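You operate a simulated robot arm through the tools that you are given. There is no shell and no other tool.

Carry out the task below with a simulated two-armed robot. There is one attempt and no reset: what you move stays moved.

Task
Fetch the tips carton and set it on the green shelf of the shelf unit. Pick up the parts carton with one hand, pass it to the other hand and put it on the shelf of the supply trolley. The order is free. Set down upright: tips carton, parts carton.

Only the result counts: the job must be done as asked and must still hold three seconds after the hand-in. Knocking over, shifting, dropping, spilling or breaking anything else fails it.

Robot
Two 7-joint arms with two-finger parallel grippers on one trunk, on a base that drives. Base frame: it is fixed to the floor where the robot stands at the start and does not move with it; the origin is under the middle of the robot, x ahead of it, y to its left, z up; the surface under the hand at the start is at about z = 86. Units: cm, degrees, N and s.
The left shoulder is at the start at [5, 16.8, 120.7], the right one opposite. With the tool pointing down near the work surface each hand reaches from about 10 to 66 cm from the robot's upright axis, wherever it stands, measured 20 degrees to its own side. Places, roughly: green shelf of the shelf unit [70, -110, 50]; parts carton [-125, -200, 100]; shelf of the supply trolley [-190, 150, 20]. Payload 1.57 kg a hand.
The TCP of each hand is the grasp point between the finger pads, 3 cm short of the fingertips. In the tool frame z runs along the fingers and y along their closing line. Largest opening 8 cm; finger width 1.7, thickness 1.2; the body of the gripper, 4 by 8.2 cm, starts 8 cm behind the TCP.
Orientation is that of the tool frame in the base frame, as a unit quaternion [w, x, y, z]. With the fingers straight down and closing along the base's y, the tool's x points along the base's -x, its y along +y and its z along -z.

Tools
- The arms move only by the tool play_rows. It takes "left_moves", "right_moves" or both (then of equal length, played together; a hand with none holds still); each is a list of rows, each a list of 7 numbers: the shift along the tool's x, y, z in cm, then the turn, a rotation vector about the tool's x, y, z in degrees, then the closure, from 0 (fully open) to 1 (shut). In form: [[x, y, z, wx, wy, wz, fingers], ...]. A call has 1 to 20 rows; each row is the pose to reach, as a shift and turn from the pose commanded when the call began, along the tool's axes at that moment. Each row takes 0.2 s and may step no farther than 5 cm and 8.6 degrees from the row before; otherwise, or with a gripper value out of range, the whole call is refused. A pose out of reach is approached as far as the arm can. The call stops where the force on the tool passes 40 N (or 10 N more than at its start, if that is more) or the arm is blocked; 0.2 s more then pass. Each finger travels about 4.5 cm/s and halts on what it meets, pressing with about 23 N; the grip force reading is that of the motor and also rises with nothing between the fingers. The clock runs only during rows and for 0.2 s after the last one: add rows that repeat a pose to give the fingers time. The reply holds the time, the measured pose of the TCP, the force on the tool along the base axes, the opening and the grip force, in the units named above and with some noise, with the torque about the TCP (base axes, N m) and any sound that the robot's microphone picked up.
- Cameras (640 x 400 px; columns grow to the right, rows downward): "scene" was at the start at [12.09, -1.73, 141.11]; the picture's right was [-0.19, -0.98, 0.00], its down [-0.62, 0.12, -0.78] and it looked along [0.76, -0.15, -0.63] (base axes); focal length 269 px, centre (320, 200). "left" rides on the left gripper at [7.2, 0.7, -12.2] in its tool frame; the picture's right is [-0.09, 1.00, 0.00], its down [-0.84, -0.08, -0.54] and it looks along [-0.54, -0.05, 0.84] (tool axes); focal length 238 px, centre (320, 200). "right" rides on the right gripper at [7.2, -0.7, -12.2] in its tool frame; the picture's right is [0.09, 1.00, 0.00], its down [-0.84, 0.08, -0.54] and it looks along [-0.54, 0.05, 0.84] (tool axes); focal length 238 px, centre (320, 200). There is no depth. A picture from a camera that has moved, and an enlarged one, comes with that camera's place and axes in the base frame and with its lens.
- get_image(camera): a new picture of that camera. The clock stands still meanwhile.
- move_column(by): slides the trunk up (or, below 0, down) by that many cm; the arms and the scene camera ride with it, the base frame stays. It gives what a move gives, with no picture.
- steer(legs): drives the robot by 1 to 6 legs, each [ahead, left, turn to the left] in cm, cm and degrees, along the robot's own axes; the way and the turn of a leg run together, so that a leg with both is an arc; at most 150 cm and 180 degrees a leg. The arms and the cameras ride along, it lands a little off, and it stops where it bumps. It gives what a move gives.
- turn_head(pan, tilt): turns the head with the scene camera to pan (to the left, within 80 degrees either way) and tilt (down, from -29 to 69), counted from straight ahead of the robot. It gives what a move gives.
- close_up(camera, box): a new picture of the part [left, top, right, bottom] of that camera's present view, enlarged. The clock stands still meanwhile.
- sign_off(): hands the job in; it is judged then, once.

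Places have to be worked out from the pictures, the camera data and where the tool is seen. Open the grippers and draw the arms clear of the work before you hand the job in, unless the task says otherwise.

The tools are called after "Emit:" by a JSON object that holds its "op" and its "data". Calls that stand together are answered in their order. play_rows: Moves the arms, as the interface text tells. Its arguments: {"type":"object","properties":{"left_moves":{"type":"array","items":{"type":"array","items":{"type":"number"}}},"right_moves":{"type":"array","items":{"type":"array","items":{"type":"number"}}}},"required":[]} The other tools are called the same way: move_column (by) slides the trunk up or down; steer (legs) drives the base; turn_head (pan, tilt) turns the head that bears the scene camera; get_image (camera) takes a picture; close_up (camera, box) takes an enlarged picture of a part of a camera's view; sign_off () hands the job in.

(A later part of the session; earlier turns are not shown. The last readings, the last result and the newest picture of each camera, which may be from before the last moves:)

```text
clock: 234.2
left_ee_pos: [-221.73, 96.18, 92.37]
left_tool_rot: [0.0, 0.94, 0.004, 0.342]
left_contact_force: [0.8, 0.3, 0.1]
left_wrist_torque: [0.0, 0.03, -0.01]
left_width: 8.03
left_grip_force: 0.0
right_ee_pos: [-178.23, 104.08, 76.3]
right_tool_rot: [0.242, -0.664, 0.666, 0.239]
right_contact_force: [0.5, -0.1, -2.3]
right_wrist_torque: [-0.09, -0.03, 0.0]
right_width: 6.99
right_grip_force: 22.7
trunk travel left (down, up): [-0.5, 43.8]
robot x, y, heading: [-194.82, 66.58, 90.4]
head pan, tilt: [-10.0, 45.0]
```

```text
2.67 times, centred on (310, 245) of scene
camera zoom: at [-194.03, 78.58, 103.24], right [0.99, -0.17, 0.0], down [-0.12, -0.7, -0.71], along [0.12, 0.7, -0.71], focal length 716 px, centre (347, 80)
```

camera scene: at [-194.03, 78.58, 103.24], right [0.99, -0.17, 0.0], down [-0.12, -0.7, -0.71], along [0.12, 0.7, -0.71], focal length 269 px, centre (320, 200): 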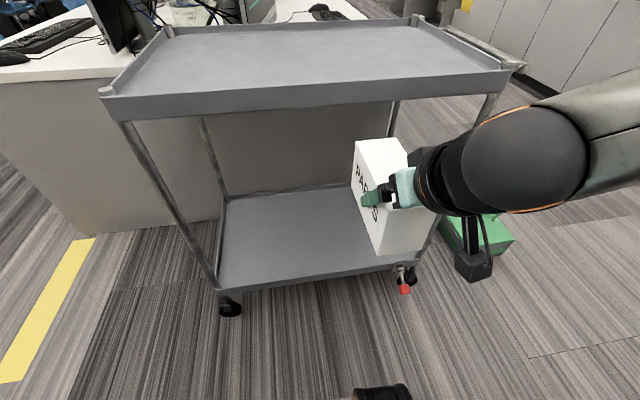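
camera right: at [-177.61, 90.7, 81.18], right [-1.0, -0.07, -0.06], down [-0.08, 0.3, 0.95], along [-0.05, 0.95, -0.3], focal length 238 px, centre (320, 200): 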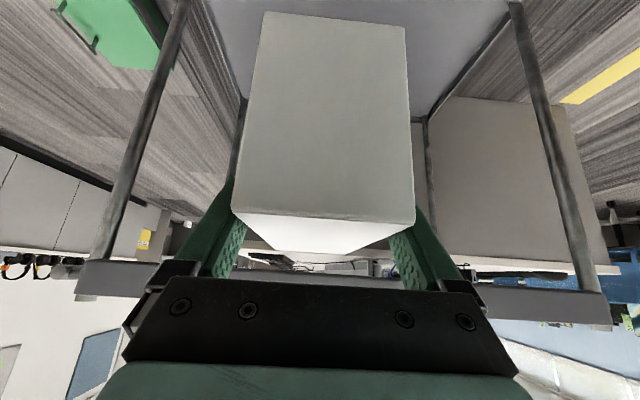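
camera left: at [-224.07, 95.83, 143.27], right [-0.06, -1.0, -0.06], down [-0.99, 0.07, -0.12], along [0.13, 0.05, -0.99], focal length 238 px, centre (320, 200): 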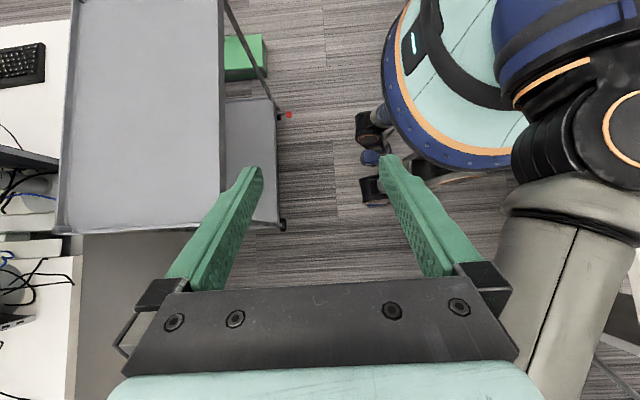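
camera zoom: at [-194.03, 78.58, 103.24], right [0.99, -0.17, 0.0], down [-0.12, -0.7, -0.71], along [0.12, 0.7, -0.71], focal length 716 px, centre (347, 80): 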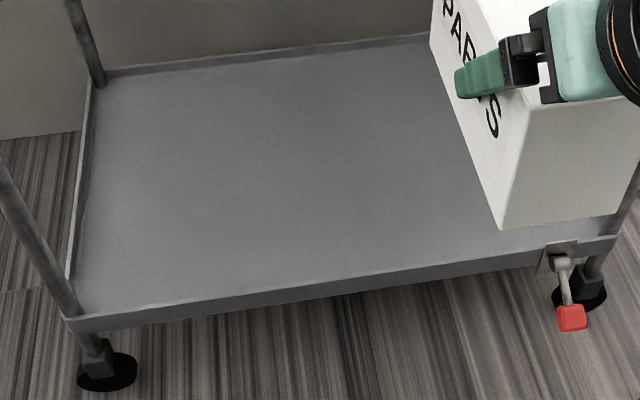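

The lower shelf surface is at about z ≈ 20 with a low rim (~21.4) and the brake pedal sits right of my path. I lower the carton in front of the trolley with the arm, first 16 cm.

Emit:
{"op": "play_rows", "data": {"right_moves": [[2.56, 0, 3.06, 0, 0, 0, 1], [5.11, 0, 6.13, 0, 0, 0, 1], [7.67, 0, 9.19, 0, 0, 0, 1], [10.2, 0, 12.26, 0, 0, 0, 1], [10.2, 0, 12.26, 0, 0, 0, 1]]}}

Emit:
{"op": "get_image", "data": {"camera": "scene"}}

```text
clock: 235.4
left_ee_pos: [-221.7, 96.47, 92.24]
left_tool_rot: [0.0, 0.94, 0.004, 0.341]
left_contact_force: [0.0, 0.9, -0.7]
left_wrist_torque: [0.04, -0.03, -0.01]
left_width: 8.0
left_grip_force: 0.1
right_ee_pos: [-178.41, 104.72, 60.07]
right_tool_rot: [0.242, -0.664, 0.667, 0.238]
right_contact_force: [-0.6, 0.1, -2.4]
right_wrist_torque: [-0.14, 0.0, -0.03]
right_width: 7.0
right_grip_force: 22.6
right hand out of reach, approached as far as the arm can: row 1, 2, 3, 4, 5
trunk travel left (down, up): [-0.5, 43.8]
robot x, y, heading: [-194.85, 66.6, 90.6]
head pan, tilt: [-10.0, 45.0]
```

```text
taken
camera scene: at [-194.03, 78.58, 103.23], right [0.99, -0.17, 0.0], down [-0.12, -0.7, -0.71], along [0.12, 0.7, -0.71], focal length 269 px, centre (320, 200)
```

scene: 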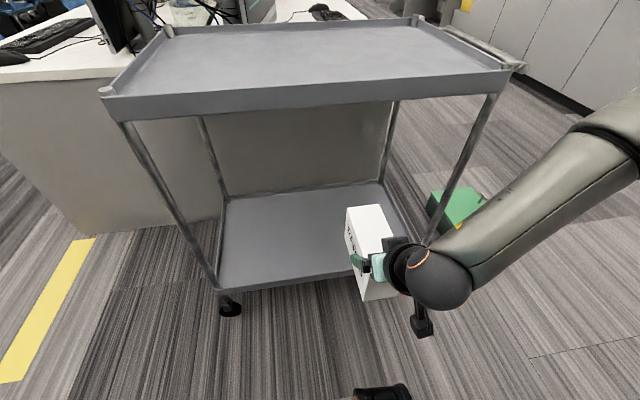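

The arm follows (only 0.6 cm off). I continue down while easing forward to where the arm has more reach, ending with the carton bottom at z ≈ 26, just in front of the shelf.

Emit:
{"op": "play_rows", "data": {"right_moves": [[1.8, 0, 3.8, 0, 0, 0, 1], [3.6, 0, 7.6, 0, 0, 0, 1], [5.4, 0, 11.4, 0, 0, 0, 1], [7.2, 0, 15.2, 0, 0, 0, 1], [7.2, 0, 15.2, 0, 0, 0, 1]]}}

Emit:
{"op": "get_image", "data": {"camera": "scene"}}

```text
clock: 236.6
left_ee_pos: [-221.77, 96.5, 92.21]
left_tool_rot: [0.0, 0.94, 0.004, 0.342]
left_contact_force: [0.5, 1.0, 0.4]
left_wrist_torque: [-0.02, -0.01, 0.0]
left_width: 8.03
left_grip_force: 0.0
right_ee_pos: [-172.7, 108.5, 52.21]
right_tool_rot: [0.241, -0.664, 0.666, 0.239]
right_contact_force: [-0.3, 0.4, -1.9]
right_wrist_torque: [-0.09, 0.02, -0.02]
right_width: 6.99
right_grip_force: 22.9
right hand out of reach, approached as far as the arm can: row 1, 2, 3, 4, 5
trunk travel left (down, up): [-0.5, 43.8]
robot x, y, heading: [-195.02, 66.79, 90.5]
head pan, tilt: [-10.0, 45.0]
```

```text
taken
camera scene: at [-194.03, 78.58, 103.23], right [0.99, -0.17, 0.0], down [-0.12, -0.7, -0.71], along [0.12, 0.7, -0.71], focal length 269 px, centre (320, 200)
```

scene: 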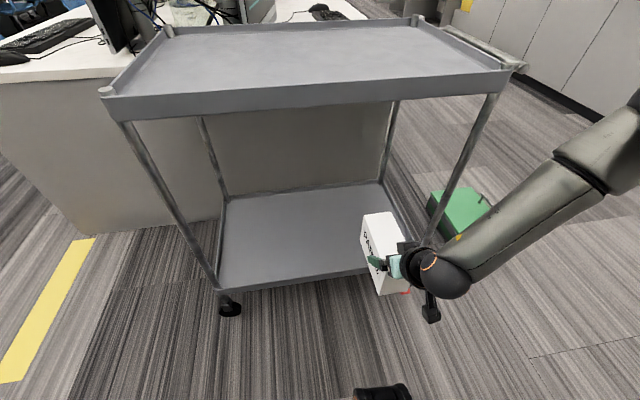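

Close to my body the elbow's fold limits the descent; with the carton now between tray and shelf height, I move it forward 10 cm (it slides under the tray, well clear) and see whether reach recovers.

Emit:
{"op": "play_rows", "data": {"right_moves": [[-1.9, 1.4, 1.6, 0, 0, 0, 1], [-3.8, 2.8, 3.2, 0, 0, 0, 1], [-5.8, 4.2, 4.8, 0, 0, 0, 1], [-7.7, 5.5, 6.4, 0, 0, 0, 1], [-7.7, 5.5, 6.4, 0, 0, 0, 1]]}}

Emit:
{"op": "get_image", "data": {"camera": "scene"}}

```text
clock: 237.8
left_ee_pos: [-221.71, 96.44, 92.22]
left_tool_rot: [0.001, 0.94, 0.003, 0.341]
left_contact_force: [-0.9, 0.0, -0.8]
left_wrist_torque: [0.01, -0.01, 0.0]
left_width: 7.99
left_grip_force: 0.1
right_ee_pos: [-175.31, 117.31, 55.98]
right_tool_rot: [0.242, -0.663, 0.666, 0.239]
right_contact_force: [-0.5, 0.1, -3.4]
right_wrist_torque: [-0.08, 0.01, -0.02]
right_width: 6.98
right_grip_force: 22.8
right hand out of reach, approached as far as the arm can: row 1, 2, 3, 4, 5
trunk travel left (down, up): [-0.5, 43.8]
robot x, y, heading: [-195.04, 67.17, 90.6]
head pan, tilt: [-10.0, 45.0]
```

```text
taken
camera scene: at [-194.03, 78.59, 103.23], right [0.99, -0.17, 0.0], down [-0.12, -0.7, -0.71], along [0.12, 0.7, -0.71], focal length 269 px, centre (320, 200)
```

scene: 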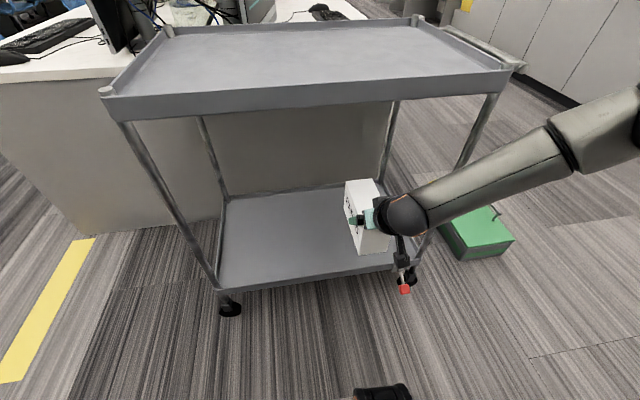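

Still limited. Since the carton may stand at any angle on the shelf, I test whether yawing the hand 30° toward the left frees the descent.

Emit:
{"op": "play_rows", "data": {"right_moves": [[0, 0, 0, -4.8, 0, -5.75, 1], [0, 0, 0, -9.6, 0, -11.5, 1], [0, 0, 0, -14.4, 0, -17.2, 1], [0, 0, 0, -19.2, 0, -23, 1], [0, 0, 0, -19.2, 0, -23, 1]]}}

Emit:
{"op": "play_rows", "data": {"right_moves": [[0.64, 0, 0.77, 0, 0, 0, 1], [1.28, 0, 1.53, 0, 0, 0, 1], [1.92, 0, 2.3, 0, 0, 0, 1], [2.56, 0, 3.06, 0, 0, 0, 1], [2.56, 0, 3.06, 0, 0, 0, 1]]}}

Emit:
{"op": "get_image", "data": {"camera": "scene"}}

```text
clock: 239.0
left_ee_pos: [-221.67, 96.48, 92.31]
left_tool_rot: [0.0, 0.94, 0.004, 0.342]
left_contact_force: [0.5, -0.1, -0.6]
left_wrist_torque: [0.01, -0.02, 0.01]
left_width: 7.99
left_grip_force: 0.0
right_ee_pos: [-174.99, 117.47, 55.86]
right_tool_rot: [-0.17, 0.814, -0.472, -0.293]
right_contact_force: [0.5, -0.5, -2.6]
right_wrist_torque: [-0.07, -0.03, 0.02]
right_width: 7.01
right_grip_force: 23.0
trunk travel left (down, up): [-0.5, 43.8]
robot x, y, heading: [-195.38, 67.08, 90.4]
head pan, tilt: [-10.0, 45.0]
```

```text
clock: 240.2
left_ee_pos: [-221.71, 96.38, 92.23]
left_tool_rot: [0.0, 0.94, 0.004, 0.342]
left_contact_force: [0.8, 0.0, -0.3]
left_wrist_torque: [0.0, -0.01, -0.03]
left_width: 8.01
left_grip_force: 0.0
right_ee_pos: [-174.95, 117.34, 51.69]
right_tool_rot: [-0.17, 0.814, -0.472, -0.293]
right_contact_force: [0.0, 0.3, -2.7]
right_wrist_torque: [-0.11, -0.05, 0.0]
right_width: 6.99
right_grip_force: 23.0
trunk travel left (down, up): [-0.5, 43.8]
robot x, y, heading: [-195.34, 66.62, 90.6]
head pan, tilt: [-10.0, 45.0]
```

```text
taken
camera scene: at [-194.03, 78.59, 103.23], right [0.99, -0.17, 0.0], down [-0.12, -0.7, -0.71], along [0.12, 0.7, -0.71], focal length 269 px, centre (320, 200)
```

scene: 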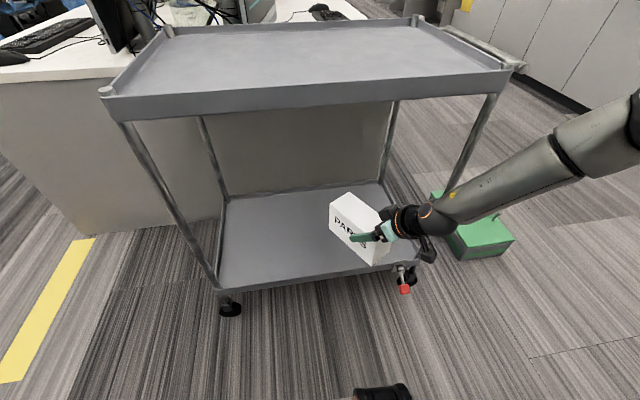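

Yawing left frees the arm: it now follows exactly. I keep descending with the carton over the front of the shelf.

Emit:
{"op": "play_rows", "data": {"right_moves": [[2.2, 0, 2.7, 0, 0, 0, 1], [4.5, 0, 5.4, 0, 0, 0, 1], [6.7, 0, 8.0, 0, 0, 0, 1], [6.7, 0, 8.0, 0, 0, 0, 1]]}}

Emit:
{"op": "get_image", "data": {"camera": "scene"}}

```text
clock: 241.2
left_ee_pos: [-221.84, 96.44, 92.22]
left_tool_rot: [0.0, 0.94, 0.003, 0.341]
left_contact_force: [-0.4, 0.1, 0.5]
left_wrist_torque: [-0.01, 0.0, 0.02]
left_width: 8.01
left_grip_force: 0.0
right_ee_pos: [-171.98, 115.05, 49.68]
right_tool_rot: [-0.17, 0.814, -0.472, -0.292]
right_contact_force: [0.4, -0.2, -3.3]
right_wrist_torque: [-0.09, -0.03, 0.05]
right_width: 6.97
right_grip_force: 23.5
right hand out of reach, approached as far as the arm can: row 1, 2, 3, 4
trunk travel left (down, up): [-0.5, 43.8]
robot x, y, heading: [-195.09, 66.68, 90.5]
head pan, tilt: [-10.0, 45.0]
```

```text
taken
camera scene: at [-194.03, 78.58, 103.23], right [0.99, -0.17, 0.0], down [-0.12, -0.7, -0.71], along [0.12, 0.7, -0.71], focal length 269 px, centre (320, 200)
```

scene: 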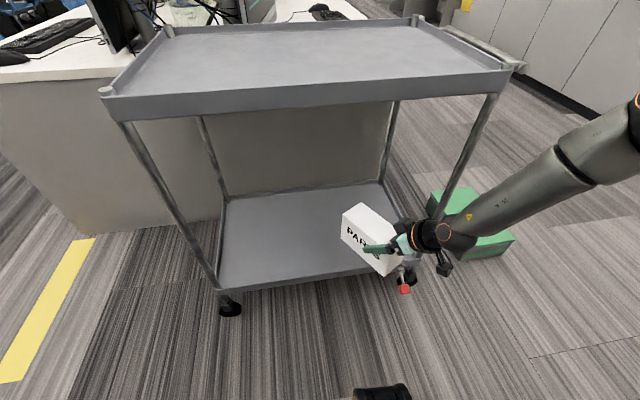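

The limit returns lower down, but turning further left should free more. I yaw another 45° left (carton then nearly parallel to the shelf front) and try descending again.

Emit:
{"op": "play_rows", "data": {"right_moves": [[0, 0, 0, -4.8, 0, -5.75, 1], [0, 0, 0, -9.6, 0, -11.5, 1], [0, 0, 0, -14.4, 0, -17.2, 1], [0, 0, 0, -19.2, 0, -23, 1], [0, 0, 0, -24, 0, -28.7, 1], [0, 0, 0, -28.8, 0, -34.5, 1], [0, 0, 0, -28.8, 0, -34.5, 1]]}}

Emit:
{"op": "play_rows", "data": {"right_moves": [[2.2, 0, 2.7, 0, 0, 0, 1], [4.5, 0, 5.4, 0, 0, 0, 1], [6.7, 0, 8.0, 0, 0, 0, 1], [6.7, 0, 8.0, 0, 0, 0, 1]]}}

Emit:
{"op": "get_image", "data": {"camera": "scene"}}

```text
clock: 242.8
left_ee_pos: [-221.61, 96.45, 92.3]
left_tool_rot: [-0.001, 0.939, 0.004, 0.343]
left_contact_force: [-0.3, -0.3, -0.7]
left_wrist_torque: [0.03, -0.03, -0.03]
left_width: 7.99
left_grip_force: 0.0
right_ee_pos: [-178.63, 107.69, 49.8]
right_tool_rot: [-0.092, 0.931, -0.13, -0.329]
right_contact_force: [-0.1, 0.4, -3.1]
right_wrist_torque: [-0.08, -0.11, -0.04]
right_width: 6.98
right_grip_force: 22.9
right hand out of reach, approached as far as the arm can: row 2, 3, 4, 5, 6, 7
trunk travel left (down, up): [-0.5, 43.8]
robot x, y, heading: [-194.54, 66.75, 90.2]
head pan, tilt: [-10.0, 45.0]
```

```text
clock: 243.8
left_ee_pos: [-221.61, 96.35, 92.27]
left_tool_rot: [0.0, 0.94, 0.004, 0.342]
left_contact_force: [0.2, 0.0, 0.0]
left_wrist_torque: [-0.04, 0.04, 0.02]
left_width: 8.03
left_grip_force: 0.0
right_ee_pos: [-176.57, 106.76, 48.86]
right_tool_rot: [-0.093, 0.931, -0.131, -0.328]
right_contact_force: [0.0, -1.4, -3.1]
right_wrist_torque: [-0.06, -0.08, -0.02]
right_width: 6.97
right_grip_force: 22.9
right hand out of reach, approached as far as the arm can: row 1, 2, 3, 4
trunk travel left (down, up): [-0.5, 43.8]
robot x, y, heading: [-194.96, 66.62, 90.3]
head pan, tilt: [-10.0, 45.0]
```

```text
taken
camera scene: at [-194.03, 78.58, 103.23], right [0.99, -0.17, 0.0], down [-0.12, -0.7, -0.71], along [0.12, 0.7, -0.71], focal length 269 px, centre (320, 200)
```

scene: 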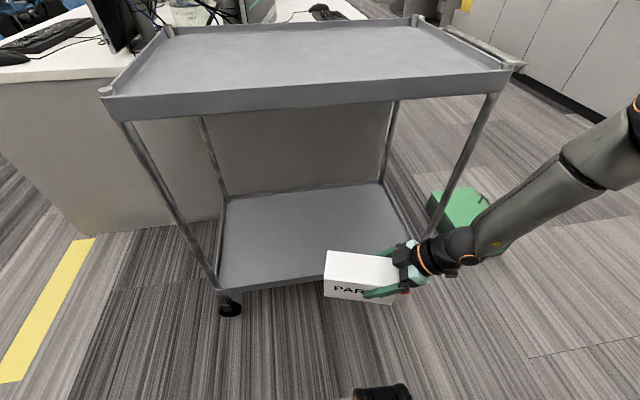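

The descent stalls near z ≈ 49 in this posture; earlier drift suggests the hand gets lower when further out to the right. I shift the robot 25 cm left so I can test that safely in front of the trolley.

Emit:
{"op": "steer", "data": {"legs": [[0, 25, 0]]}}

Emit:
{"op": "play_rows", "data": {"right_moves": [[2.7, 1.1, -2.2, 0, 0, 0, 1], [5.4, 2.2, -4.4, 0, 0, 0, 1], [8.1, 3.3, -6.7, 0, 0, 0, 1], [10.8, 4.4, -8.9, 0, 0, 0, 1], [13.5, 5.5, -11.2, 0, 0, 0, 1], [13.5, 5.5, -11.2, 0, 0, 0, 1]]}}

Emit:
{"op": "get_image", "data": {"camera": "scene"}}

```text
clock: 246.6
left_ee_pos: [-246.75, 96.02, 92.28]
left_tool_rot: [-0.001, 0.94, 0.006, 0.341]
left_contact_force: [0.0, 0.0, 0.3]
left_wrist_torque: [0.01, 0.0, 0.02]
left_width: 8.0
left_grip_force: 0.0
right_ee_pos: [-201.69, 106.7, 48.78]
right_tool_rot: [-0.093, 0.931, -0.13, -0.328]
right_contact_force: [-0.2, -0.5, -4.0]
right_wrist_torque: [-0.01, -0.09, -0.03]
right_width: 6.99
right_grip_force: 22.8
trunk travel left (down, up): [-0.5, 43.8]
robot x, y, heading: [-219.68, 66.5, 90.7]
head pan, tilt: [-10.0, 45.0]
```

```text
clock: 248.0
left_ee_pos: [-246.76, 96.06, 92.24]
left_tool_rot: [0.0, 0.939, 0.006, 0.343]
left_contact_force: [0.8, 0.5, 0.4]
left_wrist_torque: [0.01, 0.0, 0.01]
left_width: 7.98
left_grip_force: 0.1
right_ee_pos: [-186.56, 95.99, 48.44]
right_tool_rot: [-0.093, 0.931, -0.129, -0.328]
right_contact_force: [-0.5, -1.1, -2.8]
right_wrist_torque: [-0.05, -0.09, -0.01]
right_width: 7.01
right_grip_force: 22.9
trunk travel left (down, up): [-0.5, 43.8]
robot x, y, heading: [-220.04, 66.37, 90.5]
head pan, tilt: [-10.0, 45.0]
```

```text
taken
camera scene: at [-219.06, 78.34, 103.23], right [0.99, -0.16, 0.0], down [-0.11, -0.7, -0.71], along [0.11, 0.7, -0.71], focal length 269 px, centre (320, 200)
```

scene: 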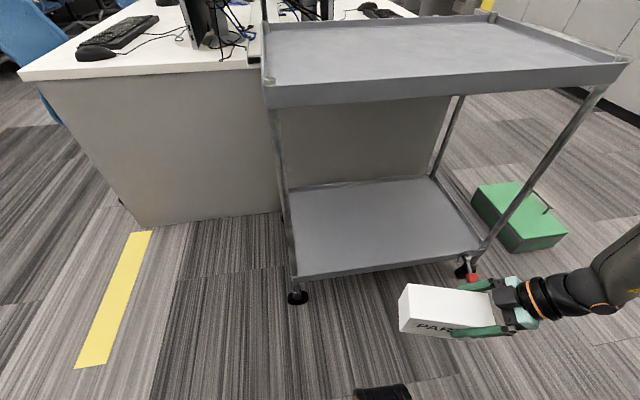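

At this more rightward spot the arm follows without a warning. I try descending 12 cm here, and correct a 5° roll that crept in.

Emit:
{"op": "play_rows", "data": {"right_moves": [[1.9, 0, 2.3, -1.3, -0.1, 1.1, 1], [3.8, 0.1, 4.6, -2.6, -0.3, 2.2, 1], [5.7, 0.1, 6.9, -3.9, -0.4, 3.3, 1], [7.6, 0.1, 9.2, -3.9, -0.4, 3.3, 1], [7.6, 0.1, 9.2, -3.9, -0.4, 3.3, 1]]}}

Emit:
{"op": "get_image", "data": {"camera": "scene"}}

```text
clock: 249.2
left_ee_pos: [-246.84, 96.03, 92.17]
left_tool_rot: [-0.001, 0.939, 0.006, 0.343]
left_contact_force: [0.0, -0.8, 0.4]
left_wrist_torque: [-0.01, 0.01, 0.01]
left_width: 7.97
left_grip_force: 0.0
right_ee_pos: [-187.62, 93.29, 44.61]
right_tool_rot: [-0.052, 0.929, -0.144, -0.337]
right_contact_force: [-0.1, 0.1, -2.1]
right_wrist_torque: [-0.03, -0.1, 0.0]
right_width: 6.99
right_grip_force: 22.6
right hand out of reach, approached as far as the arm can: row 2, 3, 4, 5
trunk travel left (down, up): [-0.5, 43.8]
robot x, y, heading: [-220.12, 66.48, 90.6]
head pan, tilt: [-10.0, 45.0]
```

```text
taken
camera scene: at [-219.06, 78.34, 103.23], right [0.99, -0.16, 0.0], down [-0.11, -0.7, -0.71], along [0.11, 0.7, -0.71], focal length 269 px, centre (320, 200)
```

scene: 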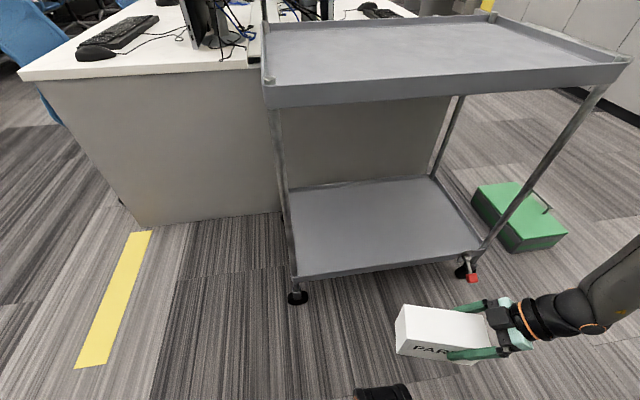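

I look at the right arm's posture to understand what blocks it.

Emit:
{"op": "turn_head", "data": {"pan": -60, "tilt": 35}}

Emit:
{"op": "get_image", "data": {"camera": "scene"}}

```text
clock: 250.4
left_ee_pos: [-246.74, 96.07, 92.24]
left_tool_rot: [-0.001, 0.94, 0.006, 0.341]
left_contact_force: [-0.4, 0.5, 0.5]
left_wrist_torque: [0.01, 0.02, -0.04]
left_width: 7.97
left_grip_force: 0.2
right_ee_pos: [-187.45, 93.17, 44.55]
right_tool_rot: [-0.053, 0.929, -0.144, -0.337]
right_contact_force: [0.6, 0.8, -3.3]
right_wrist_torque: [0.0, -0.09, 0.01]
right_width: 6.98
right_grip_force: 22.8
trunk travel left (down, up): [-0.5, 43.8]
robot x, y, heading: [-219.93, 66.28, 90.9]
head pan, tilt: [-60.0, 35.0]
```

```text
taken
camera scene: at [-212.81, 74.82, 104.71], right [0.51, -0.86, 0.0], down [-0.49, -0.29, -0.82], along [0.7, 0.42, -0.57], focal length 269 px, centre (320, 200)
```

scene: 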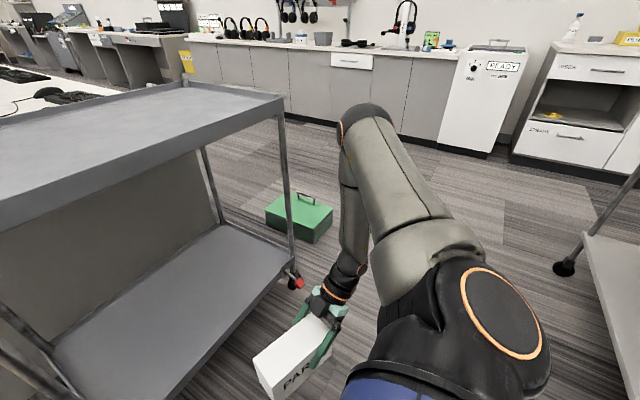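

The forearm hangs nearly vertical from a high elbow. In this free spot I try yawing back 30° to the right and then descending.

Emit:
{"op": "play_rows", "data": {"right_moves": [[0, 0, 0, 4.8, 0, 5.75, 1], [0, 0, 0, 9.6, 0, 11.5, 1], [0, 0, 0, 14.4, 0, 17.2, 1], [0, 0, 0, 19.2, 0, 23, 1], [0, 0, 0, 19.2, 0, 23, 1]]}}

Emit:
{"op": "play_rows", "data": {"right_moves": [[1.28, 0, 1.53, 0, 0, 0, 1], [2.56, 0, 3.07, 0, 0, 0, 1], [3.85, 0, 4.6, 0, 0, 0, 1], [5.1, 0, 6.1, 0, 0, 0, 1], [5.1, 0, 6.1, 0, 0, 0, 1]]}}

```text
clock: 251.6
left_ee_pos: [-246.76, 96.1, 92.24]
left_tool_rot: [-0.001, 0.94, 0.006, 0.342]
left_contact_force: [-0.5, -0.4, -0.7]
left_wrist_torque: [0.01, 0.02, 0.02]
left_width: 7.99
left_grip_force: 0.1
right_ee_pos: [-187.64, 93.08, 44.34]
right_tool_rot: [-0.136, 0.86, -0.38, -0.313]
right_contact_force: [-1.0, -0.3, -2.9]
right_wrist_torque: [-0.06, -0.04, 0.03]
right_width: 7.02
right_grip_force: 23.2
trunk travel left (down, up): [-0.5, 43.8]
robot x, y, heading: [-220.31, 66.12, 90.8]
head pan, tilt: [-60.0, 35.0]
```

```text
clock: 252.8
left_ee_pos: [-246.89, 96.13, 92.29]
left_tool_rot: [-0.001, 0.94, 0.006, 0.342]
left_contact_force: [0.4, 0.4, -0.4]
left_wrist_torque: [-0.02, 0.01, 0.02]
left_width: 7.97
left_grip_force: 0.0
right_ee_pos: [-187.63, 93.08, 36.41]
right_tool_rot: [-0.136, 0.86, -0.38, -0.313]
right_contact_force: [0.1, 0.3, -3.1]
right_wrist_torque: [-0.08, -0.05, 0.01]
right_width: 7.01
right_grip_force: 22.6
trunk travel left (down, up): [-0.5, 43.8]
robot x, y, heading: [-220.01, 66.61, 90.8]
head pan, tilt: [-60.0, 35.0]
```

That works: now at z 36.4 with no warnings. I continue down to about z 30.

Emit:
{"op": "play_rows", "data": {"right_moves": [[1.28, 0, 1.53, 0, 0, 0, 1], [2.56, 0, 3.07, 0, 0, 0, 1], [3.85, 0, 4.6, 0, 0, 0, 1], [3.85, 0, 4.6, 0, 0, 0, 1]]}}

Emit:
{"op": "get_image", "data": {"camera": "scene"}}

```text
clock: 253.8
left_ee_pos: [-246.77, 96.1, 92.19]
left_tool_rot: [-0.001, 0.94, 0.006, 0.342]
left_contact_force: [-0.4, 0.6, 0.3]
left_wrist_torque: [0.01, -0.06, 0.01]
left_width: 8.01
left_grip_force: 0.0
right_ee_pos: [-187.73, 93.18, 30.29]
right_tool_rot: [-0.136, 0.86, -0.38, -0.312]
right_contact_force: [0.2, 0.6, -2.3]
right_wrist_torque: [-0.07, -0.09, -0.04]
right_width: 6.99
right_grip_force: 22.5
trunk travel left (down, up): [-0.5, 43.8]
robot x, y, heading: [-220.07, 66.57, 90.8]
head pan, tilt: [-60.0, 35.0]
```

```text
taken
camera scene: at [-212.8, 74.81, 104.72], right [0.51, -0.86, 0.0], down [-0.49, -0.29, -0.82], along [0.7, 0.42, -0.57], focal length 269 px, centre (320, 200)
```

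scene: 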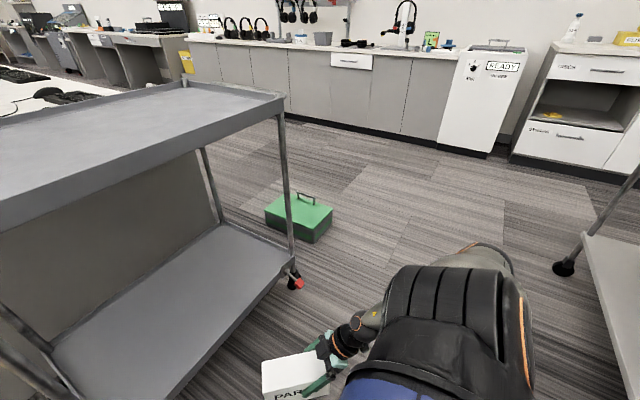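

The arm has swung into a low-elbow posture and the carton is at z ≈ 25 (bottom), still level. Now I test extending forward 10 cm, slightly higher to clear the shelf rim.

Emit:
{"op": "play_rows", "data": {"right_moves": [[-2.43, -2.25, 0.93, 0, 0, 0, 1], [-4.86, -4.5, 1.86, 0, 0, 0, 1], [-7.29, -6.74, 2.79, 0, 0, 0, 1], [-7.29, -6.74, 2.79, 0, 0, 0, 1]]}}

Emit:
{"op": "turn_head", "data": {"pan": -40, "tilt": 45}}

Emit:
{"op": "get_image", "data": {"camera": "scene"}}

```text
clock: 254.8
left_ee_pos: [-246.87, 96.0, 92.24]
left_tool_rot: [0.0, 0.94, 0.007, 0.342]
left_contact_force: [-0.6, -0.5, -0.2]
left_wrist_torque: [0.01, -0.01, 0.01]
left_width: 8.02
left_grip_force: 0.0
right_ee_pos: [-187.79, 103.03, 32.78]
right_tool_rot: [-0.137, 0.86, -0.38, -0.313]
right_contact_force: [-1.5, 0.7, -2.9]
right_wrist_torque: [-0.05, -0.08, 0.0]
right_width: 7.01
right_grip_force: 23.0
trunk travel left (down, up): [-0.5, 43.8]
robot x, y, heading: [-219.86, 66.05, 90.7]
head pan, tilt: [-60.0, 35.0]
```

```text
clock: 255.6
left_ee_pos: [-246.81, 96.09, 92.27]
left_tool_rot: [0.0, 0.94, 0.006, 0.342]
left_contact_force: [-0.2, 1.1, 0.0]
left_wrist_torque: [0.01, 0.0, 0.01]
left_width: 8.04
left_grip_force: 0.0
right_ee_pos: [-187.58, 103.02, 32.87]
right_tool_rot: [-0.137, 0.86, -0.38, -0.312]
right_contact_force: [-0.7, 0.3, -2.9]
right_wrist_torque: [-0.06, -0.06, 0.02]
right_width: 6.96
right_grip_force: 23.3
trunk travel left (down, up): [-0.5, 43.8]
robot x, y, heading: [-220.05, 66.3, 90.7]
head pan, tilt: [-40.0, 45.0]
```

```text
taken
camera scene: at [-215.22, 76.61, 103.24], right [0.77, -0.63, 0.0], down [-0.45, -0.55, -0.71], along [0.45, 0.55, -0.71], focal length 269 px, centre (320, 200)
```

scene: 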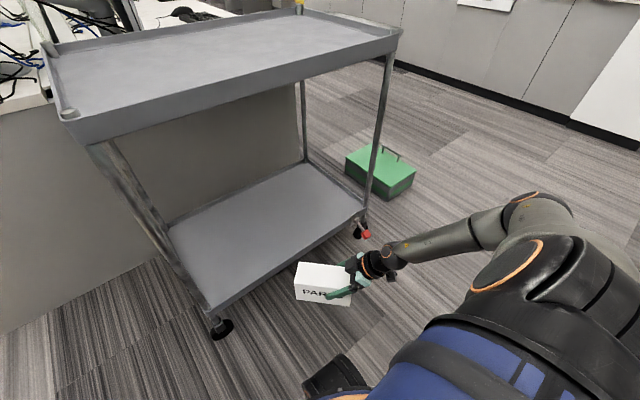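

The posture is good now. I extend another 15 cm forward, carrying the carton over the shelf rim.

Emit:
{"op": "play_rows", "data": {"right_moves": [[-2.13, -2.53, 1.77, 0, 0, 0, 1], [-4.27, -5.05, 3.53, 0, 0, 0, 1], [-6.4, -7.58, 5.3, 0, 0, 0, 1], [-8.53, -10.1, 7.07, 0, 0, 0, 1], [-8.53, -10.1, 7.07, 0, 0, 0, 1]]}}

Emit:
{"op": "get_image", "data": {"camera": "scene"}}

```text
clock: 256.8
left_ee_pos: [-246.86, 96.12, 92.29]
left_tool_rot: [-0.001, 0.94, 0.006, 0.342]
left_contact_force: [-0.8, 0.2, -0.8]
left_wrist_torque: [0.0, -0.05, 0.0]
left_width: 7.99
left_grip_force: 0.0
right_ee_pos: [-187.69, 117.96, 32.97]
right_tool_rot: [-0.137, 0.86, -0.38, -0.313]
right_contact_force: [-0.2, 0.6, -1.7]
right_wrist_torque: [-0.1, -0.02, -0.02]
right_width: 7.01
right_grip_force: 22.7
trunk travel left (down, up): [-0.5, 43.8]
robot x, y, heading: [-220.05, 66.57, 90.4]
head pan, tilt: [-40.0, 45.0]
```

```text
taken
camera scene: at [-215.23, 76.62, 103.23], right [0.77, -0.63, 0.0], down [-0.45, -0.55, -0.71], along [0.45, 0.55, -0.71], focal length 269 px, centre (320, 200)
```

scene: 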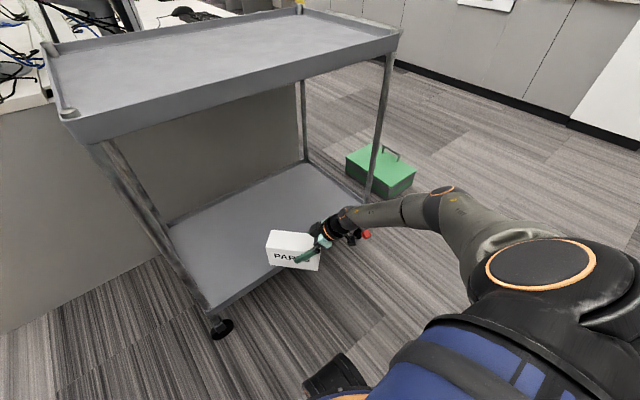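

Reach is good to here (52 cm ahead of me). I drive the base 12 cm ahead to carry the carton further in; base front and left hand stay clear of the trolley.

Emit:
{"op": "steer", "data": {"legs": [[12, 0, 0]]}}

Emit:
{"op": "get_image", "data": {"camera": "scene"}}

Emit:
{"op": "get_image", "data": {"camera": "right"}}

```text
clock: 258.1
left_ee_pos: [-246.83, 107.51, 92.18]
left_tool_rot: [-0.002, 0.94, 0.006, 0.342]
left_contact_force: [-0.5, -0.6, -0.5]
left_wrist_torque: [-0.02, -0.01, -0.03]
left_width: 8.03
left_grip_force: 0.0
right_ee_pos: [-187.65, 129.44, 32.96]
right_tool_rot: [-0.137, 0.86, -0.38, -0.313]
right_contact_force: [-0.1, -0.2, -2.6]
right_wrist_torque: [-0.09, -0.07, 0.05]
right_width: 6.99
right_grip_force: 23.0
trunk travel left (down, up): [-0.5, 43.8]
robot x, y, heading: [-219.93, 77.66, 90.2]
head pan, tilt: [-40.0, 45.0]
```

```text
taken
camera scene: at [-215.34, 88.07, 103.23], right [0.77, -0.63, 0.0], down [-0.45, -0.55, -0.71], along [0.45, 0.55, -0.71], focal length 269 px, centre (320, 200)
```

scene: 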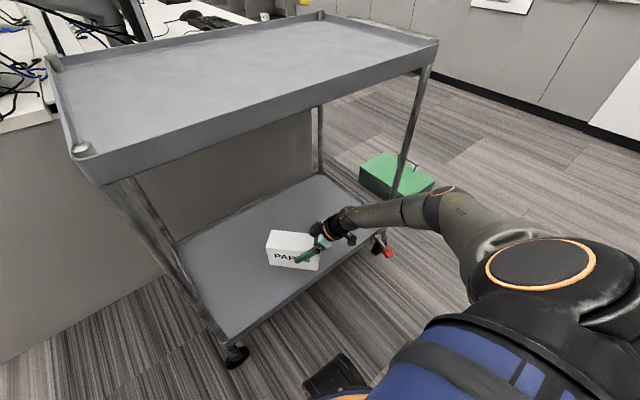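

```text
taken
camera right: at [-178.18, 119.94, 37.74], right [-0.69, -0.72, -0.06], down [-0.25, 0.17, 0.95], along [-0.68, 0.67, -0.3], focal length 238 px, centre (320, 200)
```

right: 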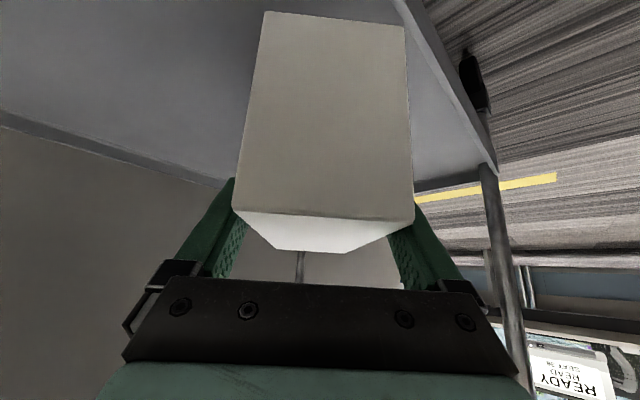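

The carton is over the shelf. I extend 5.5 cm more so its nearest corner is well behind the rim.

Emit:
{"op": "play_rows", "data": {"right_moves": [[-1.04, -1.24, 0.86, 0, 0, 0, 1], [-2.09, -2.47, 1.73, 0, 0, 0, 1], [-3.13, -3.71, 2.59, 0, 0, 0, 1], [-3.13, -3.71, 2.59, 0, 0, 0, 1]]}}

Emit:
{"op": "close_up", "data": {"camera": "scene", "box": [160, 160, 420, 350]}}

```text
clock: 259.1
left_ee_pos: [-246.82, 107.6, 92.37]
left_tool_rot: [0.0, 0.94, 0.005, 0.342]
left_contact_force: [-0.1, 0.0, -0.3]
left_wrist_torque: [0.01, -0.04, 0.02]
left_width: 8.01
left_grip_force: 0.1
right_ee_pos: [-187.73, 134.83, 33.05]
right_tool_rot: [-0.137, 0.859, -0.38, -0.313]
right_contact_force: [0.3, -0.3, -2.5]
right_wrist_torque: [-0.07, -0.07, -0.02]
right_width: 7.0
right_grip_force: 22.8
trunk travel left (down, up): [-0.5, 43.8]
robot x, y, heading: [-220.0, 77.89, 90.5]
head pan, tilt: [-40.0, 45.0]
```

```text
2.11 times, centred on (290, 255) of scene
camera zoom: at [-215.34, 88.08, 103.23], right [0.77, -0.63, 0.0], down [-0.45, -0.55, -0.71], along [0.45, 0.55, -0.71], focal length 565 px, centre (383, 84)
```

zoom: 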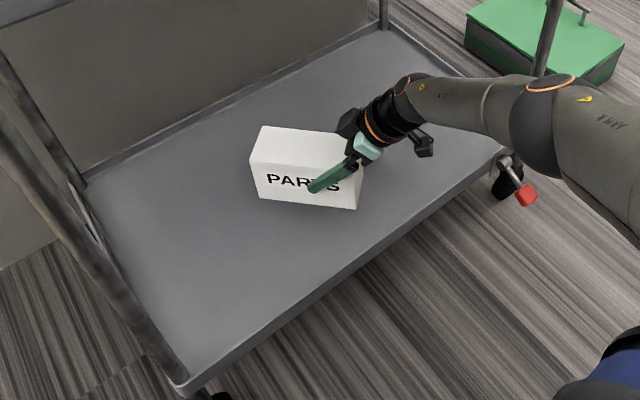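

The carton's nearest corner is about 4 cm behind the rim and it is upright. I lower it 5.5 cm, then feel for the shelf in small steps.

Emit:
{"op": "play_rows", "data": {"right_moves": [[0.9, 0, 1.07, 0, 0, 0, 1], [1.8, 0, 2.15, 0, 0, 0, 1], [2.7, 0, 3.2, 0, 0, 0, 1], [3.5, 0, 4.2, 0, 0, 0, 1], [3.5, 0, 4.2, 0, 0, 0, 1]]}}

Emit:
{"op": "play_rows", "data": {"right_moves": [[0.2, 0, 0.23, 0, 0, 0, 1], [0.38, 0, 0.46, 0, 0, 0, 1], [0.38, 0, 0.46, 0, 0, 0, 1]]}}

```text
clock: 260.3
left_ee_pos: [-246.91, 107.47, 92.28]
left_tool_rot: [-0.001, 0.94, 0.005, 0.342]
left_contact_force: [0.3, 0.2, 0.4]
left_wrist_torque: [0.03, 0.0, 0.0]
left_width: 7.99
left_grip_force: 0.2
right_ee_pos: [-187.73, 134.91, 31.71]
right_tool_rot: [-0.138, 0.859, -0.382, -0.312]
right_contact_force: [-0.6, -0.5, -2.0]
right_wrist_torque: [-0.1, -0.07, 0.01]
right_width: 6.97
right_grip_force: 23.2
right hand out of reach, approached as far as the arm can: row 2, 3, 4, 5
trunk travel left (down, up): [-0.5, 43.8]
robot x, y, heading: [-220.53, 77.71, 90.4]
head pan, tilt: [-40.0, 45.0]
```

```text
clock: 261.1
left_ee_pos: [-246.88, 107.55, 92.21]
left_tool_rot: [0.0, 0.94, 0.006, 0.342]
left_contact_force: [-0.1, -0.9, -0.5]
left_wrist_torque: [0.0, -0.01, -0.02]
left_width: 7.98
left_grip_force: 0.1
right_ee_pos: [-187.86, 134.54, 31.39]
right_tool_rot: [-0.136, 0.86, -0.38, -0.313]
right_contact_force: [-0.5, 0.2, -2.8]
right_wrist_torque: [-0.08, -0.08, 0.03]
right_width: 7.0
right_grip_force: 22.6
right hand out of reach, approached as far as the arm can: row 1, 2, 3
trunk travel left (down, up): [-0.5, 43.8]
robot x, y, heading: [-220.02, 78.16, 90.8]
head pan, tilt: [-40.0, 45.0]
```

At 57 cm ahead the arm is at its limit going down, so I drive the base 6 cm closer and pull the arm back a little while lowering.

Emit:
{"op": "steer", "data": {"legs": [[6, 0, 0]]}}

Emit:
{"op": "play_rows", "data": {"right_moves": [[1.1, 1.0, 0.0, 0, 0, 0, 1], [2.2, 2.0, 0.0, 0, 0, 0, 1], [2.85, 2.7, -0.4, 0, 0, 0, 1], [2.85, 2.7, -0.4, 0, 0, 0, 1]]}}

Emit:
{"op": "get_image", "data": {"camera": "scene"}}

```text
clock: 262.0
left_ee_pos: [-246.79, 113.53, 92.26]
left_tool_rot: [-0.001, 0.94, 0.005, 0.342]
left_contact_force: [-0.5, 0.7, -0.2]
left_wrist_torque: [0.04, -0.02, 0.02]
left_width: 7.99
left_grip_force: 0.0
right_ee_pos: [-187.9, 140.58, 31.35]
right_tool_rot: [-0.137, 0.859, -0.381, -0.313]
right_contact_force: [-0.4, -0.5, -2.6]
right_wrist_torque: [-0.07, -0.03, 0.0]
right_width: 7.0
right_grip_force: 23.2
trunk travel left (down, up): [-0.5, 43.8]
robot x, y, heading: [-220.78, 83.7, 90.0]
head pan, tilt: [-40.0, 45.0]
```

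```text
clock: 263.0
left_ee_pos: [-246.84, 113.66, 92.24]
left_tool_rot: [-0.001, 0.94, 0.005, 0.341]
left_contact_force: [0.1, -0.5, -0.2]
left_wrist_torque: [0.01, 0.02, 0.02]
left_width: 8.01
left_grip_force: 0.1
right_ee_pos: [-188.17, 136.91, 29.86]
right_tool_rot: [-0.137, 0.859, -0.381, -0.313]
right_contact_force: [0.5, 0.6, -4.0]
right_wrist_torque: [-0.11, -0.07, 0.01]
right_width: 6.97
right_grip_force: 23.4
trunk travel left (down, up): [-0.5, 43.8]
robot x, y, heading: [-220.0, 83.52, 90.5]
head pan, tilt: [-40.0, 45.0]
```

```text
taken
camera scene: at [-215.38, 94.02, 103.23], right [0.77, -0.64, 0.0], down [-0.45, -0.55, -0.71], along [0.45, 0.55, -0.71], focal length 269 px, centre (320, 200)
```

scene: 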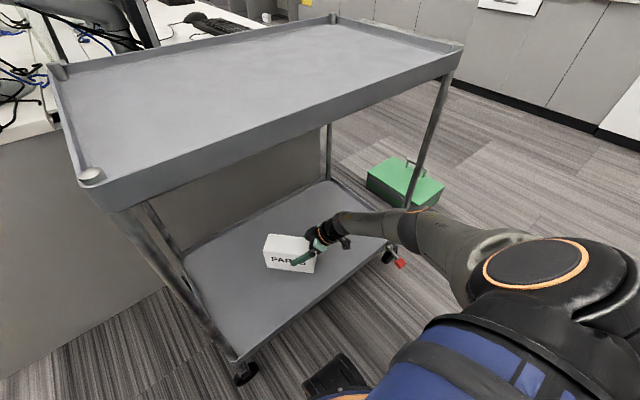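

Now it follows. I lower 3 cm more and then feel in small steps.

Emit:
{"op": "play_rows", "data": {"right_moves": [[0.64, 0, 0.77, 0, 0, 0, 1], [1.28, 0, 1.54, 0, 0, 0, 1], [1.92, 0, 2.3, 0, 0, 0, 1], [1.92, 0, 2.3, 0, 0, 0, 1]]}}

Emit:
{"op": "play_rows", "data": {"right_moves": [[0.2, 0, 0.23, 0, 0, 0, 1], [0.38, 0, 0.46, 0, 0, 0, 1], [0.38, 0, 0.46, 0, 0, 0, 1]]}}

```text
clock: 264.0
left_ee_pos: [-247.07, 113.43, 92.22]
left_tool_rot: [-0.001, 0.94, 0.005, 0.342]
left_contact_force: [0.7, 0.6, -0.3]
left_wrist_torque: [0.04, -0.01, -0.03]
left_width: 8.0
left_grip_force: 0.0
right_ee_pos: [-188.39, 136.84, 27.27]
right_tool_rot: [-0.141, 0.857, -0.383, -0.314]
right_contact_force: [3.4, 0.3, 13.6]
right_wrist_torque: [-0.42, 0.18, -0.06]
right_width: 6.99
right_grip_force: 22.7
right hand out of reach, approached as far as the arm can: row 3, 4
trunk travel left (down, up): [-0.5, 43.8]
robot x, y, heading: [-219.85, 83.94, 90.4]
head pan, tilt: [-40.0, 45.0]
```

```text
clock: 264.8
left_ee_pos: [-247.07, 113.33, 92.15]
left_tool_rot: [-0.001, 0.939, 0.004, 0.343]
left_contact_force: [-0.1, 0.5, 0.7]
left_wrist_torque: [0.02, -0.01, -0.01]
left_width: 7.97
left_grip_force: 0.1
right_ee_pos: [-188.54, 136.66, 27.06]
right_tool_rot: [-0.14, 0.858, -0.381, -0.314]
right_contact_force: [4.4, 7.5, 23.6]
right_wrist_torque: [-0.23, 0.05, -0.02]
right_width: 7.0
right_grip_force: 23.0
right hand out of reach, approached as far as the arm can: row 2, 3
trunk travel left (down, up): [-0.5, 43.8]
robot x, y, heading: [-220.53, 83.88, 90.5]
head pan, tilt: [-40.0, 45.0]
```

Contact felt at TCP z ≈ 27.2 (24 N up). I look closely to verify that the carton's base is what touches.

Emit:
{"op": "close_up", "data": {"camera": "scene", "box": [220, 200, 400, 320]}}

Emit:
{"op": "get_image", "data": {"camera": "right"}}

```text
3.33 times, centred on (310, 260) of scene
camera zoom: at [-215.49, 93.86, 103.27], right [0.77, -0.64, 0.0], down [-0.45, -0.54, -0.71], along [0.45, 0.55, -0.71], focal length 895 px, centre (353, 0)
```

zoom: 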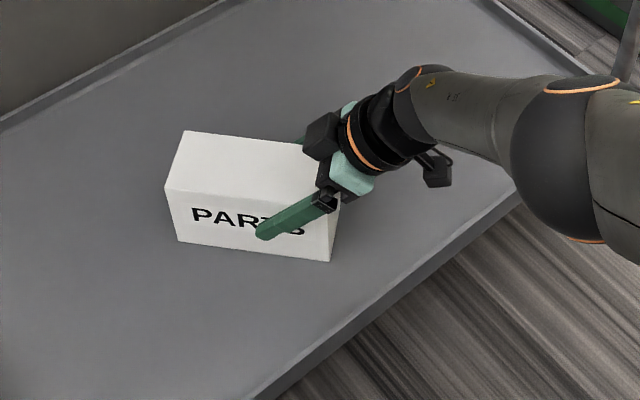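

```text
taken
camera right: at [-179.16, 127.15, 31.88], right [-0.69, -0.72, -0.06], down [-0.25, 0.16, 0.95], along [-0.68, 0.68, -0.29], focal length 238 px, centre (320, 200)
```

right: 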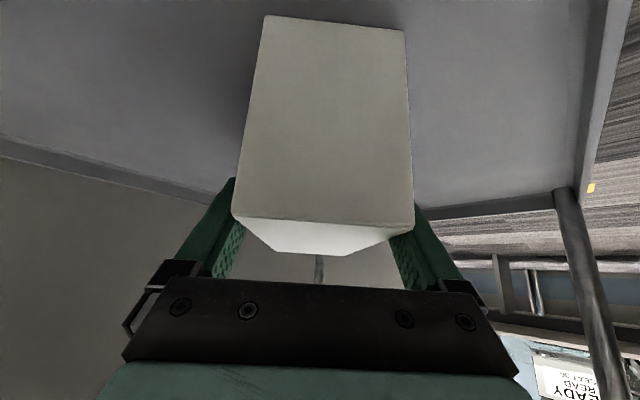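

The carton's lower corners project to z ≈ 20, i.e. resting on the shelf. I relieve the load slightly and open the right hand.

Emit:
{"op": "play_rows", "data": {"right_moves": [[-0.16, 0, -0.19, 0, 0, 0, 1], [-0.16, 0, -0.19, 0, 0, 0, 1]]}}

Emit:
{"op": "play_rows", "data": {"right_moves": [[0, 0, 0, 0, 0, 0, 0.1], [0, 0, 0, 0, 0, 0, 0], [0, 0, 0, 0, 0, 0, 0], [0, 0, 0, 0, 0, 0, 0]]}}

Emit:
{"op": "close_up", "data": {"camera": "scene", "box": [220, 200, 400, 320]}}

Emit:
{"op": "get_image", "data": {"camera": "right"}}

```text
clock: 265.4
left_ee_pos: [-246.95, 113.44, 92.2]
left_tool_rot: [-0.001, 0.94, 0.005, 0.342]
left_contact_force: [0.6, 0.2, 0.1]
left_wrist_torque: [0.01, 0.03, 0.01]
left_width: 8.03
left_grip_force: 0.0
right_ee_pos: [-188.74, 136.61, 27.15]
right_tool_rot: [-0.138, 0.86, -0.379, -0.314]
right_contact_force: [1.8, 5.8, 12.0]
right_wrist_torque: [0.63, -0.2, -0.04]
right_width: 6.99
right_grip_force: 23.7
trunk travel left (down, up): [-0.5, 43.8]
robot x, y, heading: [-220.23, 83.86, 90.3]
head pan, tilt: [-40.0, 45.0]
```

```text
clock: 266.4
left_ee_pos: [-246.99, 113.6, 92.27]
left_tool_rot: [-0.001, 0.94, 0.005, 0.342]
left_contact_force: [-0.1, -0.6, 0.1]
left_wrist_torque: [0.01, -0.02, -0.01]
left_width: 7.99
left_grip_force: 0.1
right_ee_pos: [-188.57, 136.38, 26.97]
right_tool_rot: [-0.137, 0.859, -0.381, -0.312]
right_contact_force: [-0.5, 0.1, 1.0]
right_wrist_torque: [0.0, 0.02, 0.03]
right_width: 8.02
right_grip_force: 0.0
trunk travel left (down, up): [-0.5, 43.8]
robot x, y, heading: [-219.91, 83.88, 90.5]
head pan, tilt: [-40.0, 45.0]
```

```text
3.33 times, centred on (310, 260) of scene
camera zoom: at [-215.4, 94.0, 103.24], right [0.77, -0.64, 0.0], down [-0.45, -0.55, -0.71], along [0.45, 0.55, -0.71], focal length 895 px, centre (353, 0)
```

zoom: 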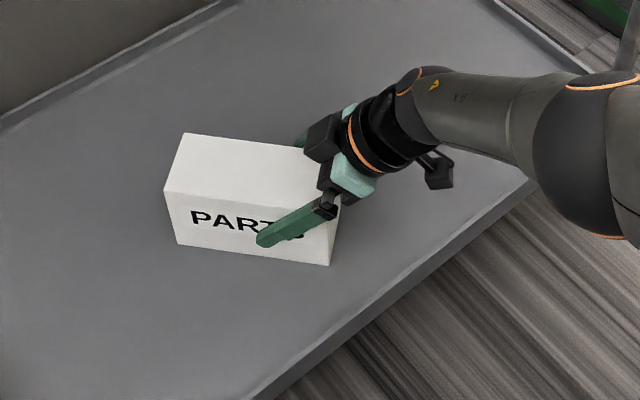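

```text
taken
camera right: at [-179.19, 126.9, 31.76], right [-0.69, -0.72, -0.06], down [-0.25, 0.17, 0.95], along [-0.68, 0.67, -0.3], focal length 238 px, centre (320, 200)
```

right: 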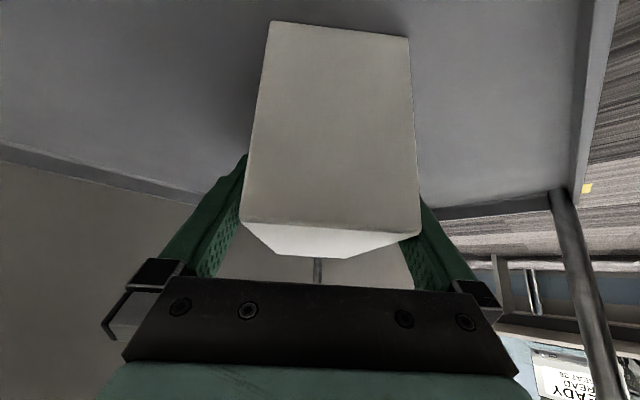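

Released and standing. I withdraw slowly along the tool axis so the fingers slide off cleanly.

Emit:
{"op": "play_rows", "data": {"right_moves": [[0, 0, -0.8, 0, 0, 0, 0], [0, 0, -1.6, 0, 0, 0, 0], [0, 0, -2.6, 0, 0, 0, 0], [0, 0, -3.6, 0, 0, 0, 0], [0, 0, -4.6, 0, 0, 0, 0]]}}

Emit:
{"op": "get_image", "data": {"camera": "right"}}

```text
clock: 267.6
left_ee_pos: [-246.95, 113.58, 92.21]
left_tool_rot: [-0.001, 0.94, 0.005, 0.342]
left_contact_force: [0.3, 0.7, -0.4]
left_wrist_torque: [0.0, -0.01, -0.02]
left_width: 8.01
left_grip_force: 0.1
right_ee_pos: [-186.75, 134.17, 30.56]
right_tool_rot: [-0.137, 0.859, -0.382, -0.312]
right_contact_force: [0.0, -1.0, 0.9]
right_wrist_torque: [-0.01, -0.01, -0.02]
right_width: 8.02
right_grip_force: 0.1
trunk travel left (down, up): [-0.5, 43.8]
robot x, y, heading: [-220.36, 84.12, 90.6]
head pan, tilt: [-40.0, 45.0]
```

```text
taken
camera right: at [-177.19, 124.77, 35.32], right [-0.69, -0.72, -0.06], down [-0.25, 0.17, 0.95], along [-0.68, 0.67, -0.3], focal length 238 px, centre (320, 200)
```

right: 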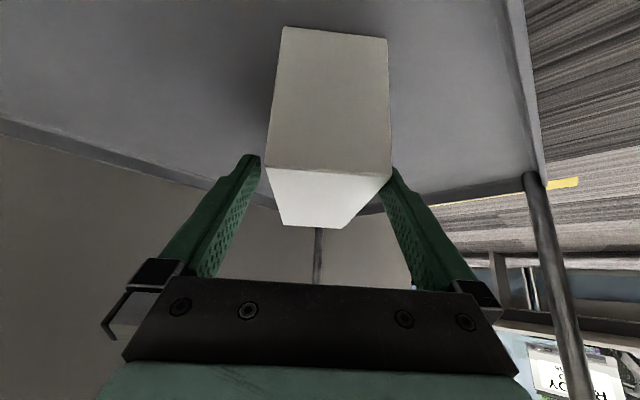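

Sliding off cleanly. I continue another 8 cm, then back and away.

Emit:
{"op": "play_rows", "data": {"right_moves": [[0, 0, -1, 0, 0, 0, 0], [0, 0, -2.5, 0, 0, 0, 0], [0, 0, -4, 0, 0, 0, 0], [0, 0, -6, 0, 0, 0, 0], [0, 0, -8, 0, 0, 0, 0]]}}

Emit:
{"op": "get_image", "data": {"camera": "right"}}

Emit:
{"op": "get_image", "data": {"camera": "scene"}}

```text
clock: 268.8
left_ee_pos: [-246.95, 113.48, 92.22]
left_tool_rot: [-0.001, 0.94, 0.005, 0.342]
left_contact_force: [-0.3, -0.6, 0.0]
left_wrist_torque: [-0.03, 0.01, -0.01]
left_width: 7.99
left_grip_force: 0.1
right_ee_pos: [-183.22, 130.34, 36.66]
right_tool_rot: [-0.138, 0.859, -0.382, -0.313]
right_contact_force: [0.6, 0.5, -0.8]
right_wrist_torque: [-0.02, -0.01, 0.02]
right_width: 8.0
right_grip_force: 0.1
trunk travel left (down, up): [-0.5, 43.8]
robot x, y, heading: [-220.44, 83.99, 90.6]
head pan, tilt: [-40.0, 45.0]
```

```text
taken
camera right: at [-173.74, 120.93, 41.42], right [-0.69, -0.72, -0.06], down [-0.25, 0.17, 0.95], along [-0.68, 0.67, -0.3], focal length 238 px, centre (320, 200)
```

right: 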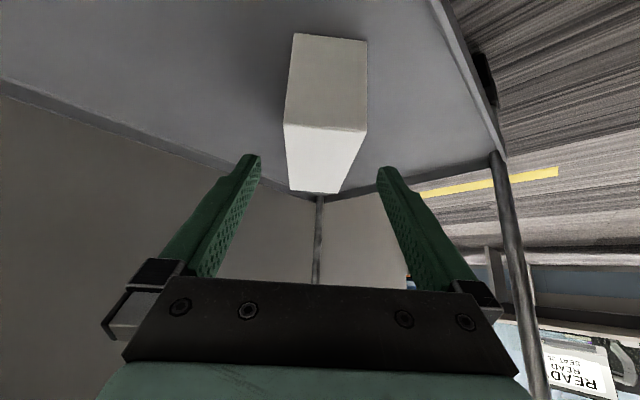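

```text
taken
camera scene: at [-215.4, 94.01, 103.23], right [0.77, -0.64, 0.0], down [-0.45, -0.55, -0.71], along [0.45, 0.55, -0.71], focal length 269 px, centre (320, 200)
```

scene: 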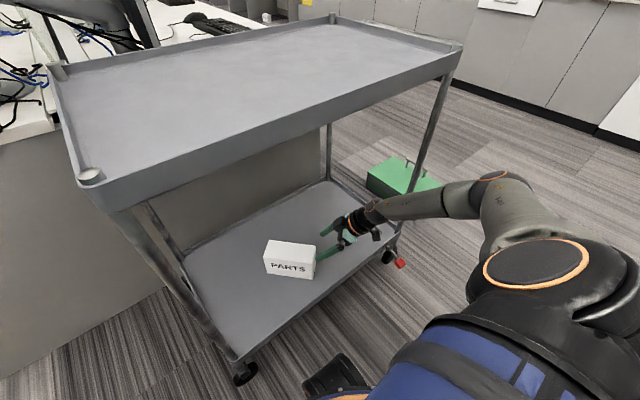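

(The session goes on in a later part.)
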